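You operate a simulated robot arm through the tools that you are given. There is no shell and no other tool. Be economical: measure what you need, move in short steps, check, and stop when the job is done.

You run a simulated robot arm. Do the job below in one go: nothing can be reset, and whatever is moved stays where it is left.

JOB
Close the air line, pull the pink grip off the motor in the meter and lay the motor in SERVICE.
Fine: air first; clamp it for the pull; grip on the empty block, clamp free at the end.
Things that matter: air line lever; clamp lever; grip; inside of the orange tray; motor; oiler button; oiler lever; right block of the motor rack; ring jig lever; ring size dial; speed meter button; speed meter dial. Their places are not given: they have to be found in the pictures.

Only the result counts: the job must be done as asked and must still hold three seconds after the hand-in. Knocking over, shifting, dropping, spilling or breaking anything else fails it.

ROBOT AND FRAMES
A 7-joint arm with a fingered hand, fixed in place. Base frame: the origin is at the foot of the arm, x ahead of it, y to its left, z up. Units: mm, rad, N and s.
With the tool pointing down near the work surface it reaches from about 300 to 700 mm from the base axis. Its first joint turns from -2.897 to 2.897 rad. Payload 4 kg.
The tool frame sits at the grasp point between the pads (the TCP): z along the fingers, y along the line on which they close. The tips reach 26 mm beyond it. Largest opening 156 mm; the body of the gripper starts 73 mm behind the TCP. The gripper is a hand of 4 fingers: y runs from the thumb to the fingers, the wrist lies at [0, 0, -239] in the tool frame.
Orientation is that of the tool frame in the base frame, as a unit quaternion [x, y, z, w]. With the fingers straight down and closing along the base's y, the tool's x points along the base's -x, its y along +y and its z along -z.

CONTROLS
- The arm moves only by the tool play_rows. Its argument "commands" is a list of rows, each an object (a shift or turn left out is 0) with "delta_rot": the turn, a rotation vector about the base's x, y, z in rad, a list of three; "linear": the shift along the base's x, y, z in mm, a list of three. In form: [{"delta_rot": [rx, ry, rz], "linear": [dx, dy, dz]}, ...]. A call has 1 to 20 rows; each row shifts and turns the commanded pose from where the row before left it. Each row takes 0.2 s and may step no farther than 50 mm and 0.15 rad from the row before; otherwise, the whole call is refused. Where a pose cannot be reached the arm comes as near as it can. A force on the tool above 40 N (or 10 N above the force at the start of the call, whichever is more), or a blocked arm, ends the call early, and 0.2 s more pass. In this call time passes only in rows, and 0.2 s behind the last. It gives the time, the measured TCP pose, the force on the tool (base axes), the opening and the grip force at its end, in the units of the frame above (readings bear some noise), with the torque about the TCP (base axes, N m) and any sound that the robot's microphone picked up.
- Cameras (640 x 400 px; columns grow to the right, rows downward): "scene" is fixed at [49.1, -651.3, 1555.4]; the picture's right is [0.65, -0.76, 0.00], its down [-0.55, -0.47, -0.69] and it looks along [0.52, 0.45, -0.72] (base axes); focal length 365 px, centre (320, 200). "wrist" rides on the gripper at [58, -58, -91] in the tool frame; the picture's right is [0.71, 0.71, 0.00], its down [-0.53, 0.53, -0.67] and it looks along [-0.47, 0.47, 0.74] (tool axes); focal length 265 px, centre (320, 200).
- get_image(camera): a new picture of that camera. It takes no simulated time.
- curl_fingers(finger1, finger2, finger3, thumb_bend): sets how far each is bent, from 0 (flat) to 1 (curled in); at 0.3 the hand is open as for a grip, at 0.7 the pads meet at the TCP. One left out holds its place. A second passes; each finger stops where it meets its share of the squeeze, and holds until it gets a number again. It is the only way to open and close the hand. It gives what a move gives, with no picture; readings hold the bend of each and the force on the fingers (four entries, about 0 where the hand has none), thumb and palm.
- point_at(camera, pixels): for up to 12 pixels [column, row] of the newest picture of that camera ("zoom" is the newest enlarged one), the place [x, y, z] in the base frame of the surface seen there, good to about 3 mm. It takes no simulated time.
- zoom(camera, box): a new picture of the part [left, top, right, bottom] of that camera's present view, enlarged. It takes no simulated time.
- sign_off(): hands the job in; it is judged then, once.

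Go step by step. Measure first, check grasps and placings, and put right what went wrong. The budget is 80 turns and 34 pictures, counting those below and the enlarged ones. Unless the task says otherwise, let go and move clear before handing in, and close with one line.

The tools are called after "Emit:" as name(argument=value, ...) on one line, values as JSON. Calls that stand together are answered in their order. play_rows: Moves the arm, as the interface text tells. Its arguments: {"type":"object","properties":{"commands":{"type":"array","items":{"type":"object","properties":{"delta_rot":{"type":"array","items":{"type":"number"}},"linear":{"type":"array","items":{"type":"number"}}}}}},"required":["commands"]} The other tools are called the same way: curl_fingers (finger1, finger2, finger3, thumb_bend) moves the fingers one by one; get_image (camera) takes a picture; point_at (camera, pixels) gives the place of the surface under pixels of a picture; zoom (camera, box) takes an enlarged picture of a part of a camera's view; sign_off () hands the job in.

At the start:

```text
time_s: 0.0
eef_pos: [376.0, -110.6, 1199.2]
tcp_rot: [0.0, 1.0, 0.0, 0.0]
wrist_force: [-1.1, -1.0, 0.4]
moment: [-0.01, 0.0, 0.0]
opening: 155.9
grip_force: 0.1
shape: jaw
bend: [0.3, 0.3, 0.3, 0.3]
finger forces: [0.0, 0.0, 0.1, 0.0, 0.0, 0.1]
```

scene: 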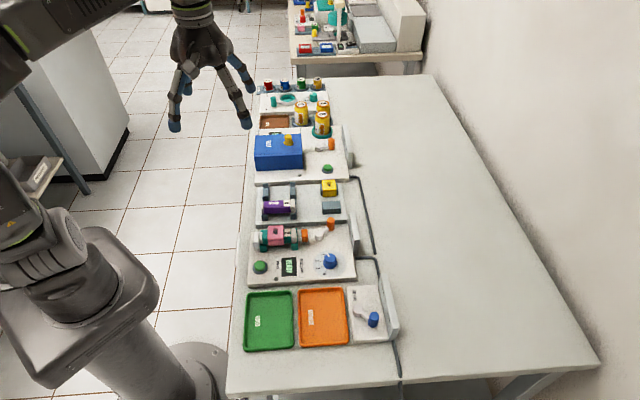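
wrist: 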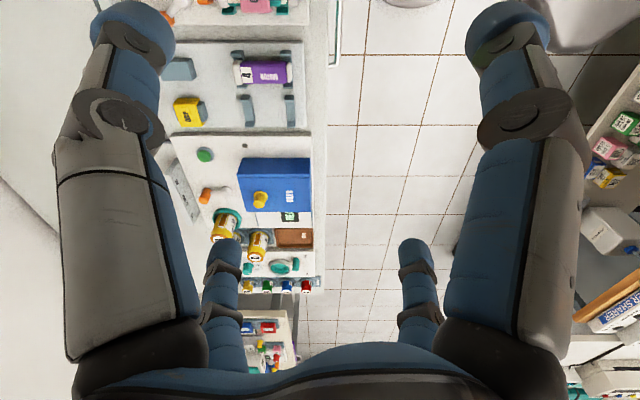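

The scene shows a row of stations along the bench: trays and a blue lever around (372,318), the meter around (300,250), and the motor rack around (300,200). I'll zoom in on these.

Emit:
zoom(camera="scene", box=[230, 210, 410, 360])

Emit:
zoom(camera="scene", box=[240, 75, 380, 225])

```text
2.67 times, centred on (320, 285) of scene
```

zoom: 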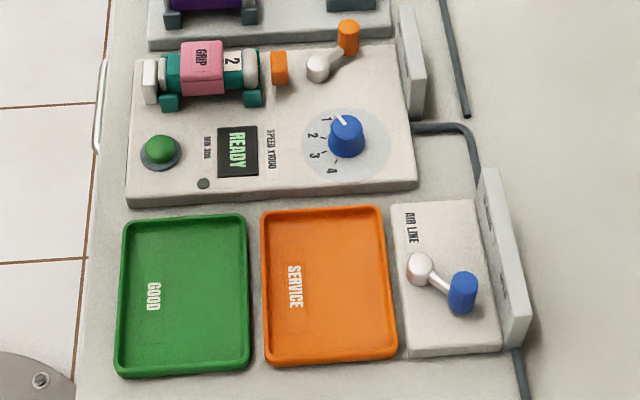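

```text
2.67 times, centred on (310, 150) of scene
```

zoom: 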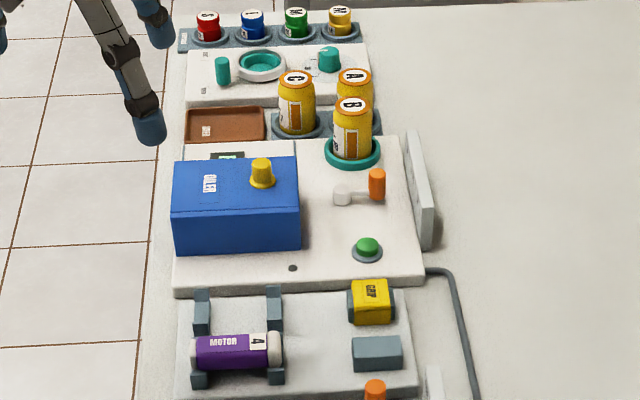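

The meter holds a teal motor with the pink grip. The yellow grip sits on the far rack block and the near block is empty. I'll measure the key points.

Emit:
point_at(camera="zoom", pixels=[[377, 346], [356, 340], [400, 340], [376, 366], [370, 282], [374, 310], [320, 345], [202, 292], [272, 293], [375, 386], [230, 352], [260, 215]])

Emit:
zoom(camera="scene", box=[240, 210, 370, 290])

```text
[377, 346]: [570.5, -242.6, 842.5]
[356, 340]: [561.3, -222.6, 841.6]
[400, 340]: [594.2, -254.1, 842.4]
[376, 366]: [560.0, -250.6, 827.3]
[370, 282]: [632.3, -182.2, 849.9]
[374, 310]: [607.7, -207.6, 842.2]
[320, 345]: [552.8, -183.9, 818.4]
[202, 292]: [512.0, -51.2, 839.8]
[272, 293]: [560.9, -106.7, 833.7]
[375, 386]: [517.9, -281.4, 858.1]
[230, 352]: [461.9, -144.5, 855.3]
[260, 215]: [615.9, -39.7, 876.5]
```

```text
4.92 times, centred on (305, 250) of scene
```

zoom: 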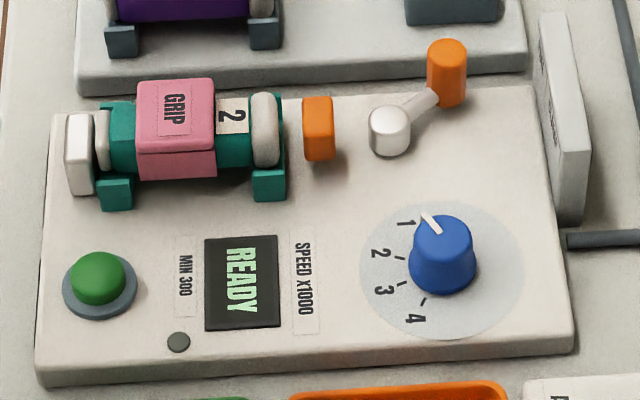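

Now I'll measure the meter features.

Emit:
point_at(camera="zoom", pixels=[[175, 90], [142, 140], [210, 140], [208, 92], [178, 165], [265, 110], [234, 150], [318, 115], [446, 45], [447, 90], [389, 125], [350, 180]])

Emit:
point_at(camera="scene", pixels=[[373, 314], [373, 322], [358, 309], [364, 300], [322, 318], [302, 293], [342, 291], [303, 345], [346, 340], [355, 318], [262, 236], [395, 310]])

Emit:
zoom(camera="scene", box=[335, 275, 405, 350])

```text
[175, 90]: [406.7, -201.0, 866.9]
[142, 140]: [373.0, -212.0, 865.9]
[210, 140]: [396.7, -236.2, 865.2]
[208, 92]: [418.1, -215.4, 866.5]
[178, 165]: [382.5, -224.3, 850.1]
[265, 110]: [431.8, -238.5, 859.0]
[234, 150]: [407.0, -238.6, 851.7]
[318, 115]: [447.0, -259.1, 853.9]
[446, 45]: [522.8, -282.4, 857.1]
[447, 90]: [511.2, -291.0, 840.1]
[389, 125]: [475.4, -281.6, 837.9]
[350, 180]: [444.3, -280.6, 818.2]
```

```text
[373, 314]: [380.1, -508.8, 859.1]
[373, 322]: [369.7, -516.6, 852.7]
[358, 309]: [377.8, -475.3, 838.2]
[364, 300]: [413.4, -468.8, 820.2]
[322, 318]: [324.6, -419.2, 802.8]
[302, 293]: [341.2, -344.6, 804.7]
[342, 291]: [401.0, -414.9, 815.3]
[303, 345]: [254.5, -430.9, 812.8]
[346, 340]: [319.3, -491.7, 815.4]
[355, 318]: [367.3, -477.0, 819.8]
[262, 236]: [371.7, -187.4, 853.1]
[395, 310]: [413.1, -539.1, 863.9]
```

```text
5.33 times, centred on (370, 312) of scene
```

zoom: 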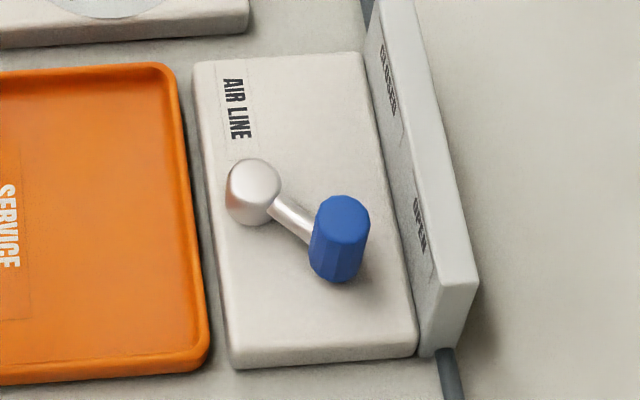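

The plate reads CLOSED at the far end and OPEN at the near end, and the blue lever points to OPEN. I'll measure the hub, knob and labels, and look at the clamp lever's plate too.

Emit:
point_at(camera="zoom", pixels=[[255, 172], [250, 195], [343, 210], [340, 260], [290, 215], [388, 80], [420, 225], [375, 10], [440, 330], [300, 130], [200, 70], [355, 60]])

Emit:
zoom(camera="scene", box=[310, 205, 370, 265])

```text
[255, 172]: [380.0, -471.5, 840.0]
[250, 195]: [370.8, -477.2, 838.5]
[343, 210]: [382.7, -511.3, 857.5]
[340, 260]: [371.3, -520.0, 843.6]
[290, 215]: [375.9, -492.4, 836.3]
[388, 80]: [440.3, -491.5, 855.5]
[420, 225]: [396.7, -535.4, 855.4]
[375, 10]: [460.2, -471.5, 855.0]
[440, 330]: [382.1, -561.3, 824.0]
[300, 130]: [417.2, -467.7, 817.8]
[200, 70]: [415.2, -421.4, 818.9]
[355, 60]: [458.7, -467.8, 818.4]
```

```text
6.67 times, centred on (340, 235) of scene
```

zoom: 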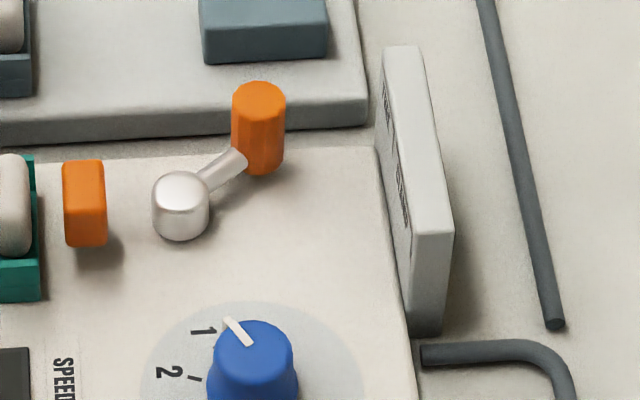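

The levers are found: the air hub is near (376,-474) with its knob near (380,-513), and the orange clamp hub is near (473,-283) with its knob near (518,-285). Before going near the panel I'll try the fingers in free space to see which one opposes the thumb.

Emit:
curl_fingers(finger1=0.0, finger2=0.55, finger3=0.0, thumb_bend=0.55)

Emit:
get_image(camera="wrist")

Emit:
zoom(camera="scene", box=[130, 0, 290, 140])

```text
time_s: 1.0
eef_pos: [376.3, -111.4, 1198.7]
tcp_rot: [0.0, 1.0, 0.0, 0.0]
wrist_force: [0.2, 0.4, -0.1]
moment: [0.04, -0.01, -0.01]
opening: 108.9
grip_force: 0.1
shape: fingers
bend: [0.01, 0.55, 0.01, 0.55]
finger forces: [0.0, 0.0, 0.1, 0.1, 0.0, 0.0]
```

```text
26 pictures are left
```

wrist: 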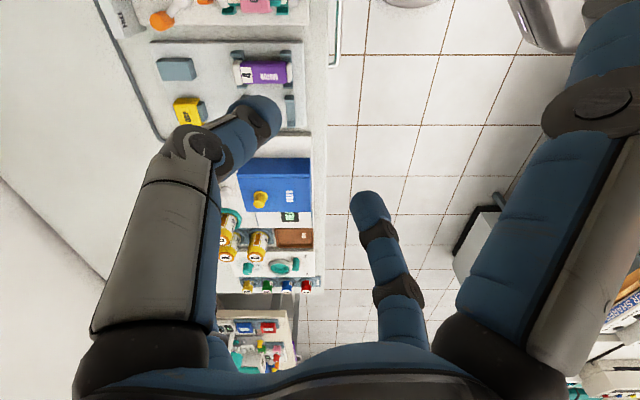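

```text
2.86 times, centred on (210, 70) of scene
```

zoom: 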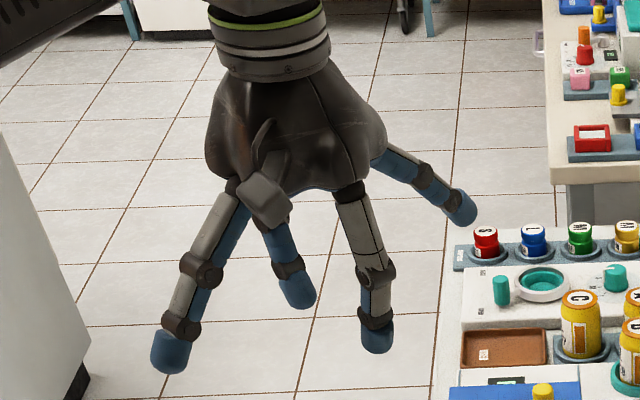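

The hand is radial: thumb and finger 2 oppose along tool y, while fingers 1 and 3 splay along tool x. I'll measure the fingertip positions.

Emit:
point_at(camera="zoom", pixels=[[462, 208], [170, 355], [378, 340], [300, 295], [430, 185], [185, 325], [405, 165], [200, 265], [378, 310], [360, 200]])

```text
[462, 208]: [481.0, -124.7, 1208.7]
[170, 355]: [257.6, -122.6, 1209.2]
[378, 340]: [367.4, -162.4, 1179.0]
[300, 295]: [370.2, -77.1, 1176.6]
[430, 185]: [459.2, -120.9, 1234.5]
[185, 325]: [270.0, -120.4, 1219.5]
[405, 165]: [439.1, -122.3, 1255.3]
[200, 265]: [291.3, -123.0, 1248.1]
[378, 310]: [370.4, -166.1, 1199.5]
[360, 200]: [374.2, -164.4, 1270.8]
```

Flat fingers sit at about TCP height at radius 115, so they clear the stations. The bench axes are right e_r≈(0.68,-0.73) and far e_f≈(0.73,0.68). I'll go above the blue air knob and turn so that tool y lies along e_f.

Emit:
play_rows(commands=[{"linear": [0, -40, 0], "delta_rot": [0, 0, -0.082]}, {"linear": [0, -40, 0], "delta_rot": [0, 0, -0.082]}, {"linear": [0, -40, 0], "delta_rot": [0, 0, -0.082]}, {"linear": [0, -40, 0], "delta_rot": [0, 0, -0.082]}, {"linear": [0, -40, 0], "delta_rot": [0, 0, -0.082]}, {"linear": [0, -40, 0], "delta_rot": [0, 0, -0.082]}, {"linear": [0, -40, 0], "delta_rot": [0, 0, -0.082]}, {"linear": [0, -40, 0], "delta_rot": [0, 0, -0.082]}, {"linear": [0, -40, 0], "delta_rot": [0, 0, -0.082]}, {"linear": [2, -42, 0], "delta_rot": [0, 0, -0.082]}, {"linear": [0, 0, -40]}, {"linear": [0, 0, -40]}, {"linear": [0, 0, -40]}, {"linear": [0, 0, -40]}, {"linear": [0, 0, -40]}])

Emit:
get_image(camera="wrist")

```text
time_s: 4.2
eef_pos: [377.4, -443.9, 964.5]
tcp_rot: [0.4, 0.917, 0.0, 0.0]
wrist_force: [0.0, -0.5, -0.3]
moment: [-0.03, -0.01, 0.0]
opening: 108.6
grip_force: 0.1
shape: fingers
bend: [0.0, 0.55, 0.0, 0.55]
finger forces: [0.0, 0.1, 0.1, 0.0, 0.0, 0.0]
out of reach, approached as far as the arm can: row 8, 9, 10
```

```text
24 pictures are left
```

wrist: 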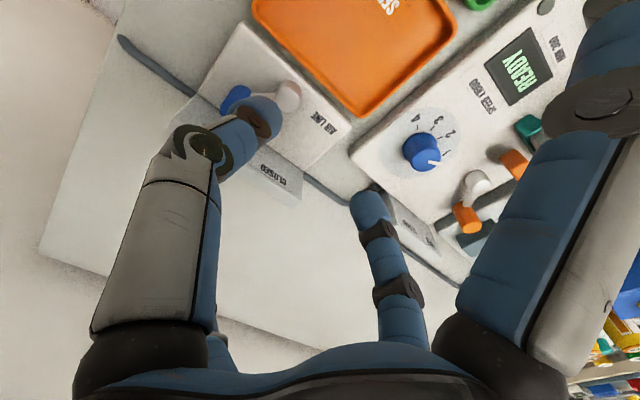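

The rows out of reach left the hand at (377,-444,964). I'll move over the knob at (380,-512) and start down.

Emit:
play_rows(commands=[{"linear": [1, -34, 0]}, {"linear": [1.5, -34, 0]}, {"linear": [0, 0, -20]}, {"linear": [0, 0, 0]}])

Emit:
zoom(camera="wrist", box=[160, 60, 400, 210])

```text
time_s: 5.2
eef_pos: [379.0, -512.9, 946.5]
tcp_rot: [0.398, 0.917, 0.0, 0.001]
wrist_force: [-0.4, -0.5, -0.3]
moment: [0.0, -0.01, -0.03]
opening: 108.7
grip_force: 0.0
shape: fingers
bend: [0.0, 0.55, 0.0, 0.55]
finger forces: [0.0, 0.0, 0.1, 0.1, 0.0, 0.1]
```

```text
2.67 times, centred on (280, 135) of wrist
```

zoom: 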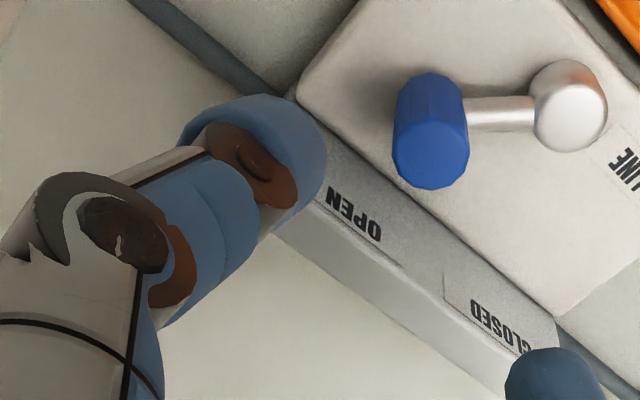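

The wrist view shows the knob and both labels clearly. I'll refine their positions.

Emit:
point_at(camera="zoom", pixels=[[433, 157], [398, 157], [467, 157], [570, 118], [360, 215], [505, 325], [300, 240], [548, 340]])

```text
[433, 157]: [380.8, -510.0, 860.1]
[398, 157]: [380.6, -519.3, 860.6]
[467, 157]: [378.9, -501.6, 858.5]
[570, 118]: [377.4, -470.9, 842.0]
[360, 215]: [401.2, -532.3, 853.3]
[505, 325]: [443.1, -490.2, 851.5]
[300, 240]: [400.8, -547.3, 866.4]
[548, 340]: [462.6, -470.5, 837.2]
```

The knob centre is (380.5,-510.5) with its top at 860, and the hub is (377.5,-473). I'll lower the cage around the knob.

Emit:
play_rows(commands=[{"linear": [1.5, 2.4, -30]}, {"linear": [0, 0, -30]}, {"linear": [0, 0, -22]}, {"linear": [0, 0, 0]}])

Emit:
curl_fingers(finger2=0.63, thumb_bend=0.63)

Emit:
zoom(camera="scene", box=[300, 250, 440, 360])

```text
time_s: 6.2
eef_pos: [382.7, -512.0, 862.9]
tcp_rot: [0.399, 0.917, -0.001, 0.0]
wrist_force: [-1.0, -0.5, 0.1]
moment: [0.0, -0.01, 0.02]
opening: 108.6
grip_force: 0.1
shape: fingers
bend: [0.0, 0.55, 0.0, 0.55]
finger forces: [0.0, 0.0, 0.0, 0.0, 0.0, 0.1]
```

```text
time_s: 7.2
eef_pos: [382.0, -512.4, 862.7]
tcp_rot: [0.399, 0.917, 0.0, 0.0]
wrist_force: [-0.1, -0.3, -0.3]
moment: [0.04, -0.04, -0.03]
opening: 104.4
grip_force: 0.0
shape: fingers
bend: [0.0, 0.63, 0.0, 0.63]
finger forces: [0.1, 0.0, 0.0, 0.0, 0.1, 0.0]
```

```text
3.64 times, centred on (370, 305) of scene
```

zoom: 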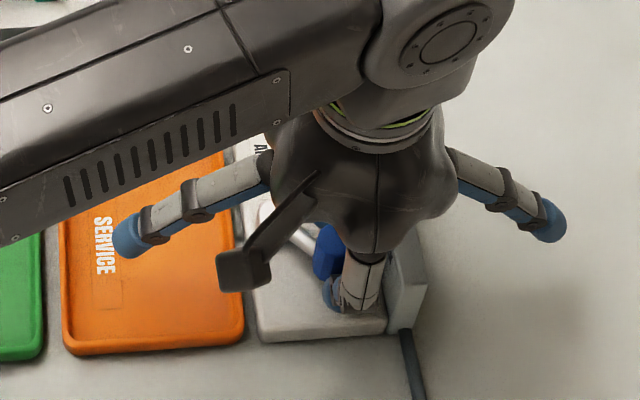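

The thumb and finger 2 straddle the blue knob. I'll pinch it lightly and swing it along its arc toward CLOSED.

Emit:
curl_fingers(finger2=0.7, thumb_bend=0.7)

Emit:
play_rows(commands=[{"linear": [8.4, 1.8, 0]}, {"linear": [7.3, 3.2, 0]}, {"linear": [6.4, 4.7, 0]}, {"linear": [5.3, 5.9, 0]}, {"linear": [4, 6.8, 0]}, {"linear": [2.5, 7.6, 0]}, {"linear": [0, 0, 0]}])

Emit:
get_image(camera="wrist")

```text
time_s: 8.2
eef_pos: [381.3, -513.1, 862.3]
tcp_rot: [0.399, 0.917, 0.0, 0.001]
wrist_force: [-1.7, -3.9, -0.5]
moment: [-0.08, 0.02, 0.04]
opening: 103.2
grip_force: 5.6
shape: fingers
bend: [0.0, 0.66, 0.0, 0.66]
finger forces: [0.1, 3.5, 0.1, 0.1, 7.7, 0.0]
```

```text
time_s: 9.8
eef_pos: [415.7, -480.8, 863.6]
tcp_rot: [0.399, 0.917, 0.0, -0.001]
wrist_force: [-1.5, 0.6, 1.3]
moment: [0.03, 0.03, 0.04]
opening: 103.3
grip_force: 5.5
shape: fingers
bend: [0.0, 0.67, 0.0, 0.66]
finger forces: [0.0, 5.6, 0.1, 0.1, 4.8, 0.1]
```

```text
21 pictures are left
```

wrist: 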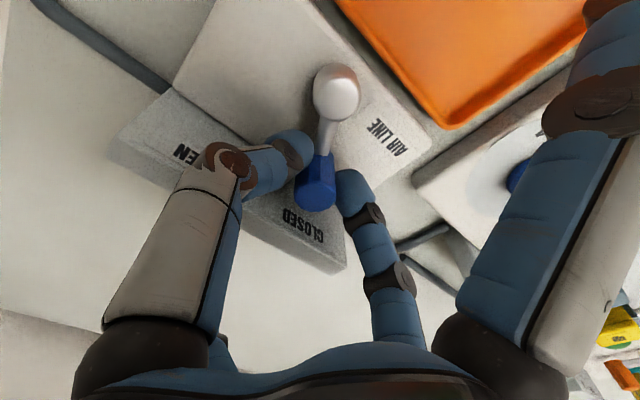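

The lever moved with the hand and now points at CLOSED. I'll nudge it farther to be sure it reaches its stop.

Emit:
play_rows(commands=[{"linear": [0.8, 4.5, 0]}, {"linear": [0.3, 4, 0]}, {"linear": [0, 0, 0]}])

```text
time_s: 10.6
eef_pos: [414.4, -473.3, 864.5]
tcp_rot: [0.399, 0.917, 0.0, 0.0]
wrist_force: [-3.5, -3.9, 1.1]
moment: [-0.02, 0.1, 0.05]
opening: 103.4
grip_force: 3.7
shape: fingers
bend: [0.0, 0.67, 0.0, 0.66]
finger forces: [0.1, 2.9, 0.0, 0.0, 6.0, 0.1]
```

The force rose only a little. I'll release, rise, and check where the lever rests.

Emit:
curl_fingers(finger2=0.55, thumb_bend=0.55)

Emit:
play_rows(commands=[{"linear": [0, 0, 40]}, {"linear": [0, 0, 40]}, {"linear": [0, 0, 40]}, {"linear": [0, 0, 0]}])

Emit:
get_image(camera="wrist")

```text
time_s: 11.6
eef_pos: [415.1, -473.2, 864.3]
tcp_rot: [0.399, 0.917, 0.0, 0.0]
wrist_force: [-0.4, -0.5, -0.9]
moment: [-0.01, -0.01, 0.02]
opening: 108.8
grip_force: 0.0
shape: fingers
bend: [0.0, 0.55, 0.0, 0.55]
finger forces: [0.0, 0.0, 0.0, 0.1, 0.0, 0.0]
```

```text
time_s: 12.6
eef_pos: [415.6, -471.3, 984.2]
tcp_rot: [0.398, 0.917, 0.0, 0.0]
wrist_force: [0.5, 0.2, 0.1]
moment: [0.03, 0.04, 0.0]
opening: 108.4
grip_force: 0.0
shape: fingers
bend: [0.0, 0.55, 0.0, 0.55]
finger forces: [0.0, 0.1, 0.0, 0.0, 0.0, 0.1]
```

```text
20 pictures are left
```

wrist: 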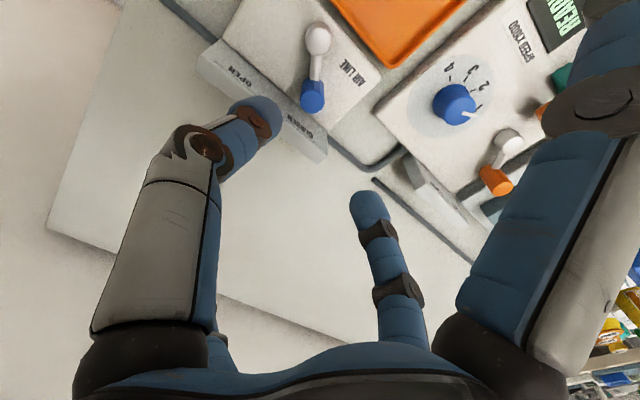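

Emit:
point_at(camera="wrist", pixels=[[312, 104], [318, 40], [496, 184], [509, 138], [240, 80], [300, 130]])

Emit:
play_rows(commands=[{"linear": [17, 31, 0]}, {"linear": [17, 31, 0]}, {"linear": [17, 31, 0]}, {"linear": [17, 31, 0]}, {"linear": [17, 31, 0]}, {"linear": [15, 31, 0]}, {"linear": [0, 0, 0]}])

Emit:
get_image(camera="wrist")

```text
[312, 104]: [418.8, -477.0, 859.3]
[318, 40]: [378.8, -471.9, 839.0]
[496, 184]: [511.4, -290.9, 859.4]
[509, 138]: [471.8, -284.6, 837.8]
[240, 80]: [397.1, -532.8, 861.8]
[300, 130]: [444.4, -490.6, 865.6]
```

```text
time_s: 14.2
eef_pos: [515.8, -287.6, 984.2]
tcp_rot: [0.398, 0.917, 0.0, 0.0]
wrist_force: [-0.2, 0.0, 0.1]
moment: [-0.03, -0.02, -0.03]
opening: 108.6
grip_force: 0.0
shape: fingers
bend: [0.0, 0.55, 0.0, 0.55]
finger forces: [0.1, 0.0, 0.0, 0.0, 0.0, 0.0]
```

```text
19 pictures are left
```

wrist: 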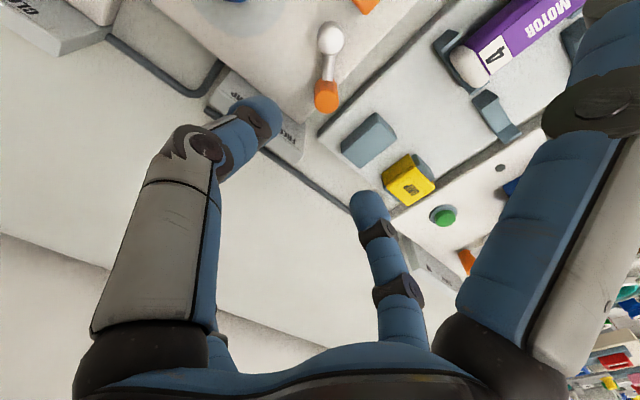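

The air lever is at +40°, mirroring its start, so the line is closed. Next are the clamp labels beside the thumb.

Emit:
zoom(camera="wrist", box=[190, 10, 350, 180])

Emit:
point_at(camera="wrist", pixels=[[327, 102], [329, 38], [235, 92], [285, 135], [376, 132], [342, 152], [397, 140], [372, 113], [365, 147], [408, 180], [425, 155], [370, 158]])

```text
2.35 times, centred on (270, 95) of wrist
```

zoom: 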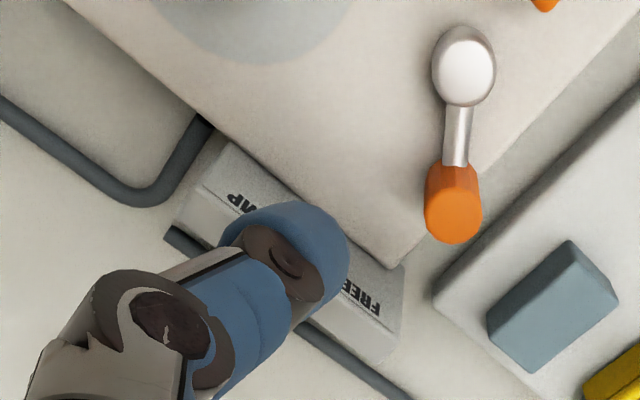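

```text
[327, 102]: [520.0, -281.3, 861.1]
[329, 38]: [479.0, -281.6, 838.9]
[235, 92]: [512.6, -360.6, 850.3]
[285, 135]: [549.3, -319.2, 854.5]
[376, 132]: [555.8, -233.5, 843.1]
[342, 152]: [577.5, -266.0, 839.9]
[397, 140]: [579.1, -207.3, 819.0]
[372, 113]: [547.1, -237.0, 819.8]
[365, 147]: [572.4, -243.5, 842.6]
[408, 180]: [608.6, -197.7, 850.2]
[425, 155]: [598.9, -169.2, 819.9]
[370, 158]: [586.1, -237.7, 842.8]
```

The plate reads FREE at the far end, where the lever is now, and CLAMP at the near end. I'll turn the hand so the side fingers stay clear of the motor, set a narrower cage, and lower it over the orange knob at (519,-283).

Emit:
curl_fingers(finger2=0.61, thumb_bend=0.61)

Emit:
play_rows(commands=[{"linear": [1, 1, 0], "delta_rot": [0, 0, 0.1466]}, {"linear": [1, 1, 0], "delta_rot": [0, 0, 0.1466]}, {"linear": [1, 1, 0], "delta_rot": [0, 0, 0.1466]}, {"linear": [0, 1, -20], "delta_rot": [0, 0, 0.1466]}, {"linear": [0, 0, -20], "delta_rot": [0, 0, 0.1466]}, {"linear": [0, 0, -20]}, {"linear": [0, 0, -25]}, {"linear": [0, 0, 0]}])

Emit:
zoom(camera="wrist", box=[200, 20, 440, 210])

```text
time_s: 15.2
eef_pos: [514.8, -288.0, 983.5]
tcp_rot: [0.399, 0.917, 0.0, 0.001]
wrist_force: [-0.3, 0.0, -0.2]
moment: [0.01, 0.0, 0.01]
opening: 105.1
grip_force: 0.0
shape: fingers
bend: [0.0, 0.61, 0.0, 0.61]
finger forces: [0.0, 0.1, 0.0, 0.1, 0.0, 0.1]
```

```text
time_s: 17.0
eef_pos: [521.0, -283.3, 896.3]
tcp_rot: [0.044, 0.999, 0.0, 0.0]
wrist_force: [0.2, 0.2, 0.3]
moment: [0.04, 0.03, 0.01]
opening: 105.4
grip_force: 0.0
shape: fingers
bend: [0.0, 0.61, 0.0, 0.61]
finger forces: [0.0, 0.1, 0.0, 0.1, 0.0, 0.0]
```

```text
2.11 times, centred on (320, 115) of wrist
```

zoom: 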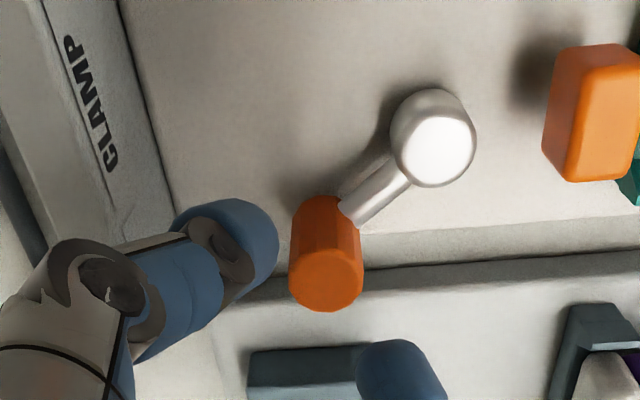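

Emit:
point_at(camera="zoom", pixels=[[327, 282], [292, 282], [362, 282], [437, 150], [326, 305]])

```text
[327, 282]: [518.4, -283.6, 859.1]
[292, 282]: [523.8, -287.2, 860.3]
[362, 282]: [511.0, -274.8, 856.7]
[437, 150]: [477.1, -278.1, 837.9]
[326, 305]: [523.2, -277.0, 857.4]
```

The knob is centred at about (518,-283). I'll descend, pinch and swing it toward CLAMP, turning the hand with it.

Emit:
play_rows(commands=[{"linear": [-2, 0.5, -14]}, {"linear": [0, 0, -14]}, {"linear": [0, 0, 0]}])

Emit:
curl_fingers(finger2=0.7, thumb_bend=0.7)

Emit:
play_rows(commands=[{"linear": [-0.6, -5.5, 0], "delta_rot": [0, 0, -0.139]}, {"linear": [-1.5, -5.4, 0], "delta_rot": [0, 0, -0.139]}, {"linear": [-2.2, -5.2, 0], "delta_rot": [0, 0, -0.139]}, {"linear": [-2.8, -4.7, 0], "delta_rot": [0, 0, -0.139]}, {"linear": [-3.5, -4.4, 0], "delta_rot": [0, 0, -0.139]}, {"linear": [-4.1, -3.8, 0], "delta_rot": [0, 0, -0.139]}, {"linear": [-4.6, -3.2, 0], "delta_rot": [0, 0, -0.139]}, {"linear": [-5.0, -2.5, 0], "delta_rot": [0, 0, -0.139]}, {"linear": [-5.2, -1.8, 0], "delta_rot": [0, 0, -0.139]}, {"linear": [-5.5, -1.1, 0], "delta_rot": [0, 0, -0.139]}, {"linear": [-4, 0, 0]}, {"linear": [0, 0, 0]}])

Emit:
get_image(camera="wrist")

```text
time_s: 17.8
eef_pos: [518.4, -284.1, 869.4]
tcp_rot: [0.043, 0.999, 0.001, 0.0]
wrist_force: [0.6, 0.2, -0.4]
moment: [0.01, -0.03, -0.01]
opening: 105.2
grip_force: 0.1
shape: fingers
bend: [0.0, 0.61, 0.0, 0.61]
finger forces: [0.0, 0.1, 0.0, 0.0, 0.1, 0.0]
```

```text
time_s: 18.8
eef_pos: [517.0, -283.2, 869.7]
tcp_rot: [0.044, 0.999, 0.0, -0.001]
wrist_force: [-1.1, -0.8, -1.0]
moment: [-0.02, 0.02, 0.0]
opening: 103.2
grip_force: 5.3
shape: fingers
bend: [0.0, 0.65, 0.0, 0.67]
finger forces: [0.0, 4.4, 0.1, 0.0, 5.1, 0.1]
```

```text
time_s: 21.4
eef_pos: [478.7, -318.6, 870.0]
tcp_rot: [0.673, 0.739, 0.0, 0.0]
wrist_force: [9.1, 4.4, -1.1]
moment: [0.1, -0.2, 0.05]
opening: 101.9
grip_force: 5.4
shape: fingers
bend: [0.0, 0.62, 0.0, 0.7]
finger forces: [0.0, 9.9, 0.0, 0.0, 0.2, 0.0]
```

```text
16 pictures are left
```

wrist: 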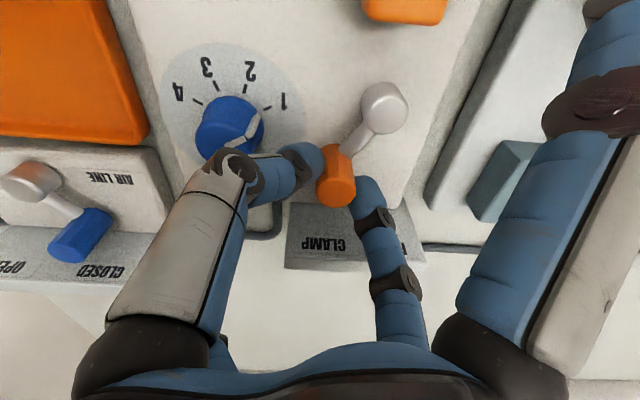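

At 9 N the knob is against its stop at CLAMP. The thumb is near the blue speed dial, so I'll measure that before opening.

Emit:
point_at(camera="wrist", pixels=[[338, 190], [385, 100], [222, 128], [255, 125], [265, 180], [290, 165], [200, 135], [405, 12], [225, 160]])

```text
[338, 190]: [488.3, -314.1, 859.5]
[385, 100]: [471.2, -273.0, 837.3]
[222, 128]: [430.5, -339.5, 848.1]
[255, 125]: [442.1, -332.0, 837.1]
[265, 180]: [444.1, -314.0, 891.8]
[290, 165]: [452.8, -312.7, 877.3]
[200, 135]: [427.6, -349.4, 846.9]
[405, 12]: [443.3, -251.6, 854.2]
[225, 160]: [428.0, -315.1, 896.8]
```

The dial is near (432,-344), clear of the thumb for a small opening. The knob sits near -70°, a bit short of the mirrored end, so I'll push it farther.

Emit:
play_rows(commands=[{"linear": [-3, -0.3, 0]}, {"linear": [-3, -0.3, 0]}, {"linear": [-3, 0, 0]}, {"linear": [0, 0, 0]}])

Emit:
zoom(camera="wrist", box=[200, 0, 480, 260])

```text
time_s: 22.4
eef_pos: [469.6, -320.2, 870.3]
tcp_rot: [0.673, 0.74, 0.0, 0.001]
wrist_force: [15.0, 5.1, 7.1]
moment: [0.18, -0.56, 0.04]
opening: 102.1
grip_force: 7.7
shape: fingers
bend: [0.0, 0.58, 0.0, 0.7]
finger forces: [0.1, 15.4, 0.1, 0.0, 0.0, 0.0]
```

```text
1.54 times, centred on (340, 130) of wrist
```

zoom: 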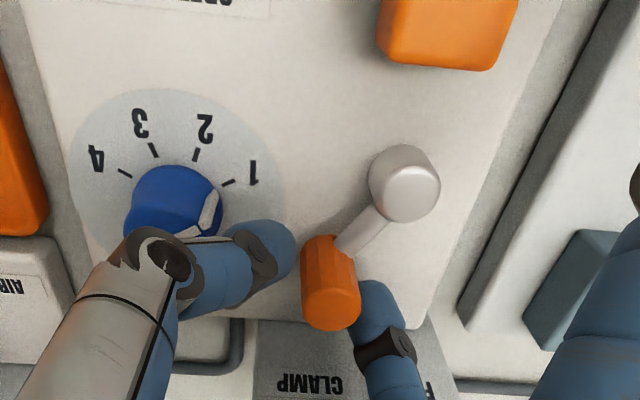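

Emit:
point_at(camera="zoom", pixels=[[330, 312], [412, 185], [310, 388], [450, 50], [190, 190], [360, 225]])

```text
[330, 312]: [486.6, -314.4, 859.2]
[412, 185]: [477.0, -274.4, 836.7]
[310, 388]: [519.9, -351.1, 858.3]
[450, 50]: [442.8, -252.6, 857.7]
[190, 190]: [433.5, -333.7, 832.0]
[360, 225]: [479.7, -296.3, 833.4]
```

The lever stalled about 12° short of the mirrored end at 15 N. I'll release, rise, and look at the jaw and lever from above.

Emit:
curl_fingers(finger2=0.5)

Emit:
play_rows(commands=[{"linear": [0, 0, 30]}, {"linear": [0, 0, 40]}, {"linear": [0, 0, 40]}, {"linear": [20, 10, 0]}, {"linear": [0, 0, 0]}])

Emit:
get_image(camera="wrist")

```text
time_s: 23.4
eef_pos: [469.1, -320.1, 869.0]
tcp_rot: [0.673, 0.74, 0.0, 0.0]
wrist_force: [-0.4, 0.7, -0.5]
moment: [0.02, 0.01, -0.02]
opening: 102.0
grip_force: 0.0
shape: fingers
bend: [0.0, 0.5, 0.0, 0.7]
finger forces: [0.0, 0.0, 0.0, 0.0, 0.0, 0.0]
```

```text
time_s: 24.6
eef_pos: [488.5, -311.4, 982.1]
tcp_rot: [0.674, 0.738, -0.001, 0.0]
wrist_force: [0.1, -0.2, -0.1]
moment: [0.0, 0.0, -0.01]
opening: 102.1
grip_force: 0.0
shape: fingers
bend: [0.0, 0.5, 0.0, 0.7]
finger forces: [0.0, 0.1, 0.1, 0.1, 0.0, 0.0]
```

```text
14 pictures are left
```

wrist: 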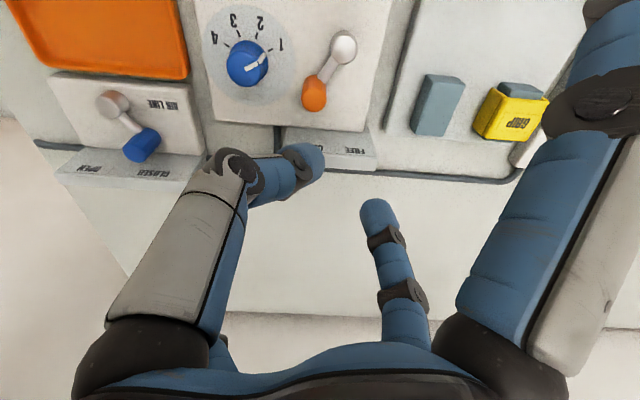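

Emit:
point_at(camera="wrist", pixels=[[313, 98], [344, 46], [142, 146], [112, 102], [352, 150]])

Emit:
zoom(camera="scene", box=[240, 210, 370, 290])

```text
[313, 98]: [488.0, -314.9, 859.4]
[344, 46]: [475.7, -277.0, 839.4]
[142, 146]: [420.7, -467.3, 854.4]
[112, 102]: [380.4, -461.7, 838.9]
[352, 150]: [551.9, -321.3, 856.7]
```

```text
4.92 times, centred on (305, 250) of scene
```

zoom: 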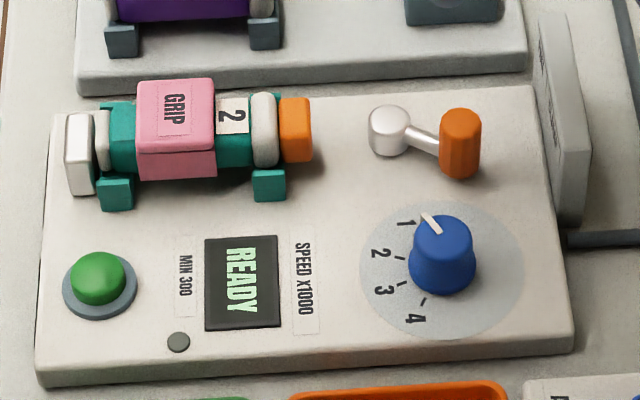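

The jaw is now pressed on the motor's end cap at (295,130), so it is clamped. Next I'll turn back to the bench orientation and hover over the pink grip at about (395,-213).

Emit:
play_rows(commands=[{"linear": [-19, 20, 0], "delta_rot": [0, 0, 0.139]}, {"linear": [-19, 20, 0], "delta_rot": [0, 0, 0.139]}, {"linear": [-19, 20, 0], "delta_rot": [0, 0, 0.139]}, {"linear": [-19, 20, 0], "delta_rot": [0, 0, 0.139]}, {"linear": [-19, 19, 0], "delta_rot": [0, 0, 0.139]}, {"linear": [0, 0, -20]}, {"linear": [0, 0, 0]}])

Emit:
curl_fingers(finger2=0.55, thumb_bend=0.55)

Emit:
zoom(camera="wrist", box=[200, 0, 440, 200])

```text
time_s: 26.2
eef_pos: [395.1, -212.1, 961.8]
tcp_rot: [0.381, 0.925, -0.001, 0.0]
wrist_force: [-0.5, -0.3, 0.1]
moment: [-0.04, 0.01, 0.01]
opening: 102.2
grip_force: 0.1
shape: fingers
bend: [0.0, 0.5, 0.0, 0.7]
finger forces: [0.0, 0.0, 0.1, 0.0, 0.0, 0.1]
```

```text
time_s: 27.2
eef_pos: [394.5, -211.4, 961.9]
tcp_rot: [0.381, 0.925, 0.0, 0.0]
wrist_force: [-0.1, 0.2, -0.1]
moment: [0.03, 0.0, 0.01]
opening: 108.9
grip_force: 0.0
shape: fingers
bend: [0.0, 0.55, 0.0, 0.55]
finger forces: [0.1, 0.0, 0.0, 0.0, 0.0, 0.0]
```

```text
2.00 times, centred on (320, 100) of wrist
```

zoom: 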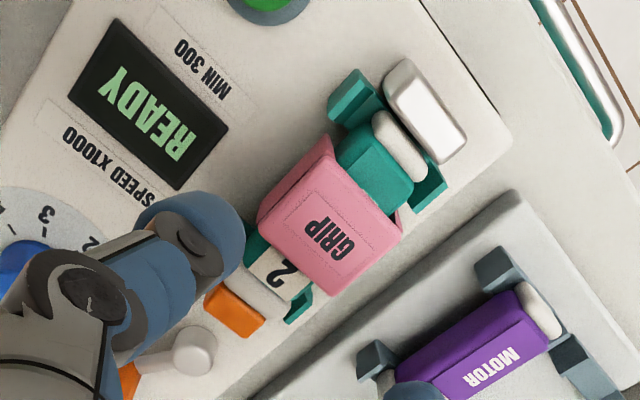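

Emit:
point_at(camera="zoom", pixels=[[332, 168], [396, 234], [332, 290], [270, 222], [331, 228], [322, 142], [260, 212], [378, 170], [290, 275], [405, 140], [425, 110], [240, 305]])

```text
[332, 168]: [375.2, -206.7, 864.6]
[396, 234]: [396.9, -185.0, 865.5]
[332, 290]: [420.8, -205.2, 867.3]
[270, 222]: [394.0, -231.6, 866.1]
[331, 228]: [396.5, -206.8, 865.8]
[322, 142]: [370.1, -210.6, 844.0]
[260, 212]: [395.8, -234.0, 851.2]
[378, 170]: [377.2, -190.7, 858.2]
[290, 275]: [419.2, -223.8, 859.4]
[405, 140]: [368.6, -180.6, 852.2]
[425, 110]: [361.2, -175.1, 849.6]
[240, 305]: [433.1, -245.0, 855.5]
```

The grip's top is centred at about (396,-209) at z 866, and the yaw matches. I'll narrow the cage and descend around it.

Emit:
curl_fingers(finger2=0.585, thumb_bend=0.585)

Emit:
play_rows(commands=[{"linear": [0, 2.5, -30]}, {"linear": [0, 0, -30]}, {"linear": [0, 0, -20]}, {"linear": [0, 0, -16]}, {"linear": [0, 0, 0]}])

Emit:
curl_fingers(finger2=0.72, thumb_bend=0.72)

Emit:
get_image(camera="wrist")

```text
time_s: 28.2
eef_pos: [393.3, -212.0, 961.3]
tcp_rot: [0.381, 0.925, 0.0, 0.0]
wrist_force: [-0.4, 0.6, 0.2]
moment: [-0.03, -0.01, 0.0]
opening: 106.7
grip_force: 0.1
shape: fingers
bend: [0.0, 0.58, 0.0, 0.58]
finger forces: [0.1, 0.0, 0.1, 0.0, 0.0, 0.0]
```

```text
time_s: 29.4
eef_pos: [392.5, -207.5, 864.8]
tcp_rot: [0.381, 0.925, 0.001, 0.0]
wrist_force: [0.7, 0.4, 1.4]
moment: [0.07, -0.04, -0.03]
opening: 107.0
grip_force: 0.2
shape: fingers
bend: [0.0, 0.57, 0.0, 0.58]
finger forces: [0.0, 0.8, 0.0, 0.1, 0.1, 0.1]
```

```text
time_s: 30.4
eef_pos: [393.4, -209.7, 865.4]
tcp_rot: [0.382, 0.924, -0.001, -0.001]
wrist_force: [-6.2, -5.9, -0.6]
moment: [-0.07, 0.08, -0.02]
opening: 104.7
grip_force: 10.2
shape: fingers
bend: [0.0, 0.58, 0.0, 0.64]
finger forces: [0.1, 5.9, 0.1, 0.0, 14.0, 0.1]
```

```text
11 pictures are left
```

wrist: 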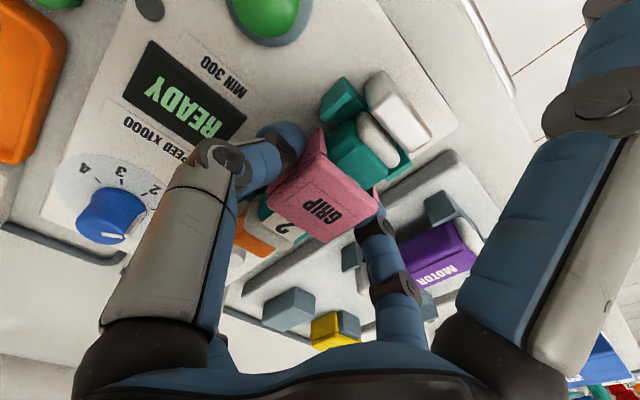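

Both digits hold the pink grip, but finger 2 is less bent (0.58 vs 0.64), so the hand sits off-centre toward the thumb. I'll recentre by about 5 mm along +e_f and squeeze again.

Emit:
curl_fingers(finger2=0.55, thumb_bend=0.6)

Emit:
play_rows(commands=[{"linear": [4, 4, 0]}, {"linear": [0, 0, 0]}])

Emit:
curl_fingers(finger2=0.8, thumb_bend=0.8)

```text
time_s: 31.4
eef_pos: [393.7, -208.5, 864.1]
tcp_rot: [0.381, 0.925, 0.0, 0.0]
wrist_force: [-0.1, -0.7, -0.5]
moment: [0.01, 0.01, 0.0]
opening: 105.9
grip_force: 0.1
shape: fingers
bend: [0.0, 0.55, 0.0, 0.6]
finger forces: [0.0, 0.1, 0.0, 0.0, 0.0, 0.1]
```

```text
time_s: 32.0
eef_pos: [398.3, -206.0, 865.7]
tcp_rot: [0.381, 0.925, 0.001, 0.0]
wrist_force: [-1.6, -1.3, 0.6]
moment: [-0.05, 0.07, -0.01]
opening: 106.5
grip_force: 1.1
shape: fingers
bend: [0.0, 0.55, 0.0, 0.59]
finger forces: [0.0, 0.0, 0.0, 0.0, 2.2, 0.0]
```

```text
time_s: 33.0
eef_pos: [398.5, -205.5, 864.7]
tcp_rot: [0.382, 0.924, 0.001, -0.001]
wrist_force: [-7.2, -8.2, 0.1]
moment: [-0.05, 0.04, 0.05]
opening: 105.1
grip_force: 13.6
shape: fingers
bend: [0.0, 0.6, 0.0, 0.63]
finger forces: [0.0, 7.8, 0.1, 0.0, 19.2, 0.1]
```

The squeeze is unbalanced (thumb 19 N, finger 2 8 N). I'll ease back 2 mm and then pull straight up in small steps.

Emit:
play_rows(commands=[{"linear": [-1.5, -1.5, 0]}, {"linear": [0, 0, 2]}, {"linear": [0, 0, 3]}, {"linear": [0, 0, 3]}, {"linear": [0, 0, 3]}, {"linear": [0, 0, 0]}])

```text
time_s: 34.4
eef_pos: [395.6, -207.3, 876.6]
tcp_rot: [0.381, 0.924, 0.0, 0.0]
wrist_force: [-3.7, -4.7, -4.9]
moment: [-0.06, 0.07, 0.04]
opening: 104.8
grip_force: 11.2
shape: fingers
bend: [0.0, 0.59, 0.0, 0.63]
finger forces: [0.1, 8.7, 0.0, 0.0, 14.3, 0.0]
```

Emit:
play_rows(commands=[{"linear": [0, 0, 4]}, {"linear": [0, 0, 4]}, {"linear": [0, 0, 0]}])

Emit:
get_image(camera="wrist")

```text
time_s: 35.2
eef_pos: [396.7, -206.6, 884.2]
tcp_rot: [0.381, 0.925, 0.0, 0.0]
wrist_force: [-0.7, -1.7, 1.7]
moment: [-0.02, 0.04, 0.0]
opening: 102.5
grip_force: 12.1
shape: fingers
bend: [0.0, 0.57, 0.0, 0.65]
finger forces: [0.0, 9.9, 0.0, 0.0, 13.9, 0.1]
```

```text
10 pictures are left
```

wrist: 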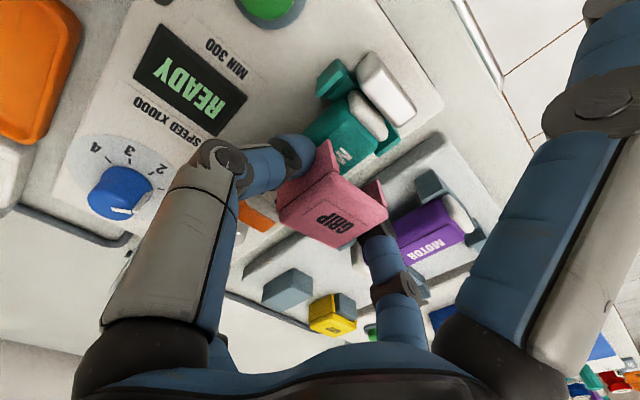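

The pink grip came off with the hand and the motor stayed clamped. I'll lift clear and carry it toward the empty block at about (570,-245), then measure both.

Emit:
play_rows(commands=[{"linear": [0, 0, 25]}, {"linear": [0, 0, 25]}, {"linear": [0, 0, 25]}, {"linear": [20, -5, 0]}, {"linear": [25, -5, 0]}, {"linear": [25, -5, 0]}, {"linear": [25, -5, 0]}, {"linear": [25, -5, 0]}, {"linear": [25, -5, 0]}, {"linear": [25, -5, 0]}, {"linear": [0, 0, 0]}])

Emit:
zoom(camera="wrist", box=[200, 60, 460, 260])

```text
time_s: 37.6
eef_pos: [566.6, -243.0, 960.0]
tcp_rot: [0.38, 0.925, 0.0, 0.0]
wrist_force: [-1.2, -0.5, 0.0]
moment: [0.01, 0.01, 0.0]
opening: 102.4
grip_force: 10.8
shape: fingers
bend: [0.0, 0.57, 0.0, 0.65]
finger forces: [0.0, 10.9, 0.0, 0.1, 10.8, 0.0]
```

```text
2.00 times, centred on (330, 160) of wrist
```

zoom: 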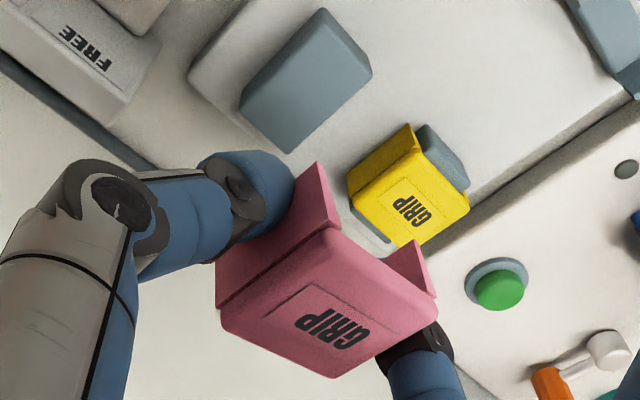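

Emit:
point_at(camera="zoom", pixels=[[228, 306], [326, 234], [430, 296], [334, 372], [328, 305], [320, 170], [322, 15], [368, 70], [250, 100], [292, 150], [312, 70], [322, 222]])

```text
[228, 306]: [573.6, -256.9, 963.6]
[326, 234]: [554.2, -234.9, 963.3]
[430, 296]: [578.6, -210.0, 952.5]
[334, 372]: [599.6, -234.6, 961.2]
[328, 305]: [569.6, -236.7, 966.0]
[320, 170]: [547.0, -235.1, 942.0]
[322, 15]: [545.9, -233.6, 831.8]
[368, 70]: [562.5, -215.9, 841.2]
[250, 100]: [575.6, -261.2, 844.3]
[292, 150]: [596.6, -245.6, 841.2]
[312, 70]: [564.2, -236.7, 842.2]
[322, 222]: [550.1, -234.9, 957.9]
```

The grip centre sits at about (576,-234), some 13 mm from the TCP toward finger 2. I'll take a closer look at the empty block for an accurate target.

Emit:
zoom(camera="wrist", box=[270, 50, 420, 190])

```text
2.86 times, centred on (345, 120) of wrist
```

zoom: 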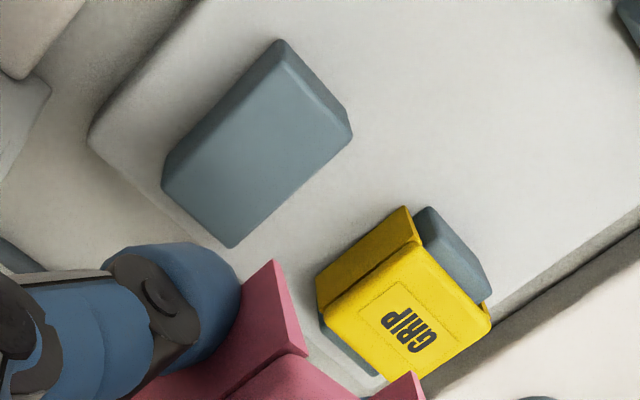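

Emit:
point_at(camera="zoom", pixels=[[284, 66], [343, 134], [237, 238], [176, 180], [260, 150], [410, 247], [484, 313], [410, 372], [332, 308], [406, 310], [313, 98], [204, 208]])

```text
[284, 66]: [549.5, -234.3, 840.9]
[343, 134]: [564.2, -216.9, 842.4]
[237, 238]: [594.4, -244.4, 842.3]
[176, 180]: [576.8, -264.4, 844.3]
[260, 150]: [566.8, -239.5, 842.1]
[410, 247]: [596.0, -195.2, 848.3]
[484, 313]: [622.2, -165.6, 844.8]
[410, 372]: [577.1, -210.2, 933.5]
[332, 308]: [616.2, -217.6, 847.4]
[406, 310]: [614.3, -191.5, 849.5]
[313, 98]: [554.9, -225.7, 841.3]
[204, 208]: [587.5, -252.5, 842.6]
```

The block centre is about (571,-240). I'll measure the legs of the held grip to find the slot's position.

Emit:
point_at(camera="zoom", pixels=[[273, 264], [277, 272], [303, 350], [290, 310], [255, 310], [408, 374], [416, 376], [404, 382], [420, 392], [300, 375], [360, 396], [395, 390]])

```text
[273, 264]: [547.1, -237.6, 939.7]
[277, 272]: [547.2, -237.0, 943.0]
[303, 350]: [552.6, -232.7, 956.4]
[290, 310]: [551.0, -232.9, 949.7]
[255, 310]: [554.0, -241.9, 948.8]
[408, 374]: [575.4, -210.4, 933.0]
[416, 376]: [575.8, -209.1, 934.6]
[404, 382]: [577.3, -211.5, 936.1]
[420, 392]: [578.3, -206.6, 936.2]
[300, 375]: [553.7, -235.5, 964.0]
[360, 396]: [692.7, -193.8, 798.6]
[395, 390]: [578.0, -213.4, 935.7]
```

The slot's e_f centre is about 241.5 against the block's 234, so I need about -8 mm along e_f. The grip also leans slightly down on the far side, roughly 0.09 rad. The flat side finger would hit the purple motor's end when low, so I'll bend fingers 1 and 3 to 0.48 first, then align and lower to just above the block.

Emit:
curl_fingers(finger1=0.48, finger3=0.48)

Emit:
play_rows(commands=[{"linear": [-3, -3, 0], "delta_rot": [0.032, -0.032, 0]}, {"linear": [-3, -3, 0], "delta_rot": [0.032, -0.032, 0]}, {"linear": [0, 0, -30]}, {"linear": [0, 0, -30]}, {"linear": [0, 0, -18]}, {"linear": [0, 0, 0]}])

Emit:
zoom(camera="wrist", box=[200, 60, 460, 260])

```text
time_s: 38.6
eef_pos: [567.6, -240.7, 959.6]
tcp_rot: [0.381, 0.924, 0.001, 0.0]
wrist_force: [0.0, -0.5, -0.7]
moment: [-0.02, 0.01, -0.01]
opening: 38.5
grip_force: 11.4
shape: fingers
bend: [0.48, 0.57, 0.48, 0.65]
finger forces: [0.0, 10.8, 0.0, 0.0, 10.8, 0.1]
```

```text
time_s: 40.0
eef_pos: [562.0, -247.3, 879.1]
tcp_rot: [0.381, 0.924, 0.042, 0.018]
wrist_force: [-0.2, -0.5, -1.7]
moment: [0.0, 0.0, 0.01]
opening: 38.1
grip_force: 11.0
shape: fingers
bend: [0.48, 0.57, 0.48, 0.65]
finger forces: [0.0, 10.8, 0.0, 0.0, 10.8, 0.1]
```

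```text
2.00 times, centred on (330, 160) of wrist
```

zoom: 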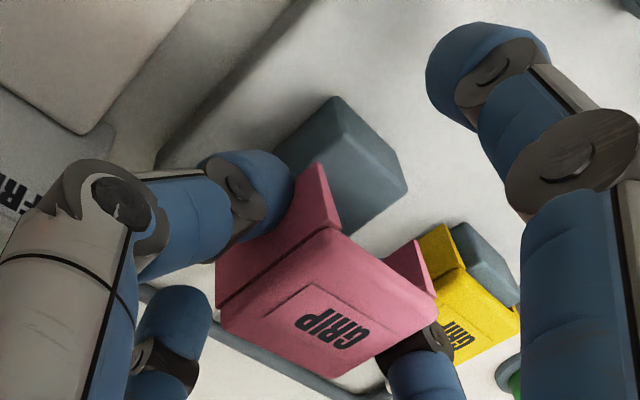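

Emit:
point_at(camera="zoom", pixels=[[318, 168], [337, 222], [412, 244], [422, 244], [432, 285], [340, 110], [400, 185], [370, 140], [228, 306], [334, 370], [326, 238], [425, 296]])

```text
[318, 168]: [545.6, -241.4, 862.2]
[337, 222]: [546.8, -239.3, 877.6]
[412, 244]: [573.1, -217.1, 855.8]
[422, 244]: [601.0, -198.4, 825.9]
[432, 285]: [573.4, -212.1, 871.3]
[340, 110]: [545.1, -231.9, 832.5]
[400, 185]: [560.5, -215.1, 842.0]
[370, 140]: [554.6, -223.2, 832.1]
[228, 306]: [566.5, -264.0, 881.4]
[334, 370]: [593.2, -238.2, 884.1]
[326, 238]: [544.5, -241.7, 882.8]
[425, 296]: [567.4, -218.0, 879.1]
```

The legs straddle the block in e_f (slot ≈ 234, block ≈ 233.5). I'll lower gently and watch the force.

Emit:
play_rows(commands=[{"linear": [0.5, -1, -6]}, {"linear": [0, 0, -5]}, {"linear": [0, 0, -4]}, {"linear": [0, 0, -3]}, {"linear": [0, 0, 0]}])

```text
time_s: 41.2
eef_pos: [562.5, -248.5, 861.3]
tcp_rot: [0.38, 0.924, 0.042, 0.017]
wrist_force: [0.1, -1.7, -0.4]
moment: [0.0, -0.01, 0.0]
opening: 38.4
grip_force: 10.8
shape: fingers
bend: [0.48, 0.57, 0.48, 0.65]
finger forces: [0.1, 10.8, 0.1, 0.0, 10.7, 0.1]
```

Emit:
play_rows(commands=[{"linear": [0, 0, -3]}, {"linear": [0, 0, -3]}, {"linear": [0, 0, -2]}, {"linear": [0, 0, 0]}])

```text
time_s: 42.2
eef_pos: [561.3, -247.6, 855.0]
tcp_rot: [0.381, 0.923, 0.042, 0.017]
wrist_force: [0.2, -0.2, 3.4]
moment: [0.15, 0.16, 0.02]
opening: 38.2
grip_force: 12.4
shape: fingers
bend: [0.48, 0.57, 0.48, 0.65]
finger forces: [3.9, 10.8, 0.1, 0.0, 10.7, 0.0]
```

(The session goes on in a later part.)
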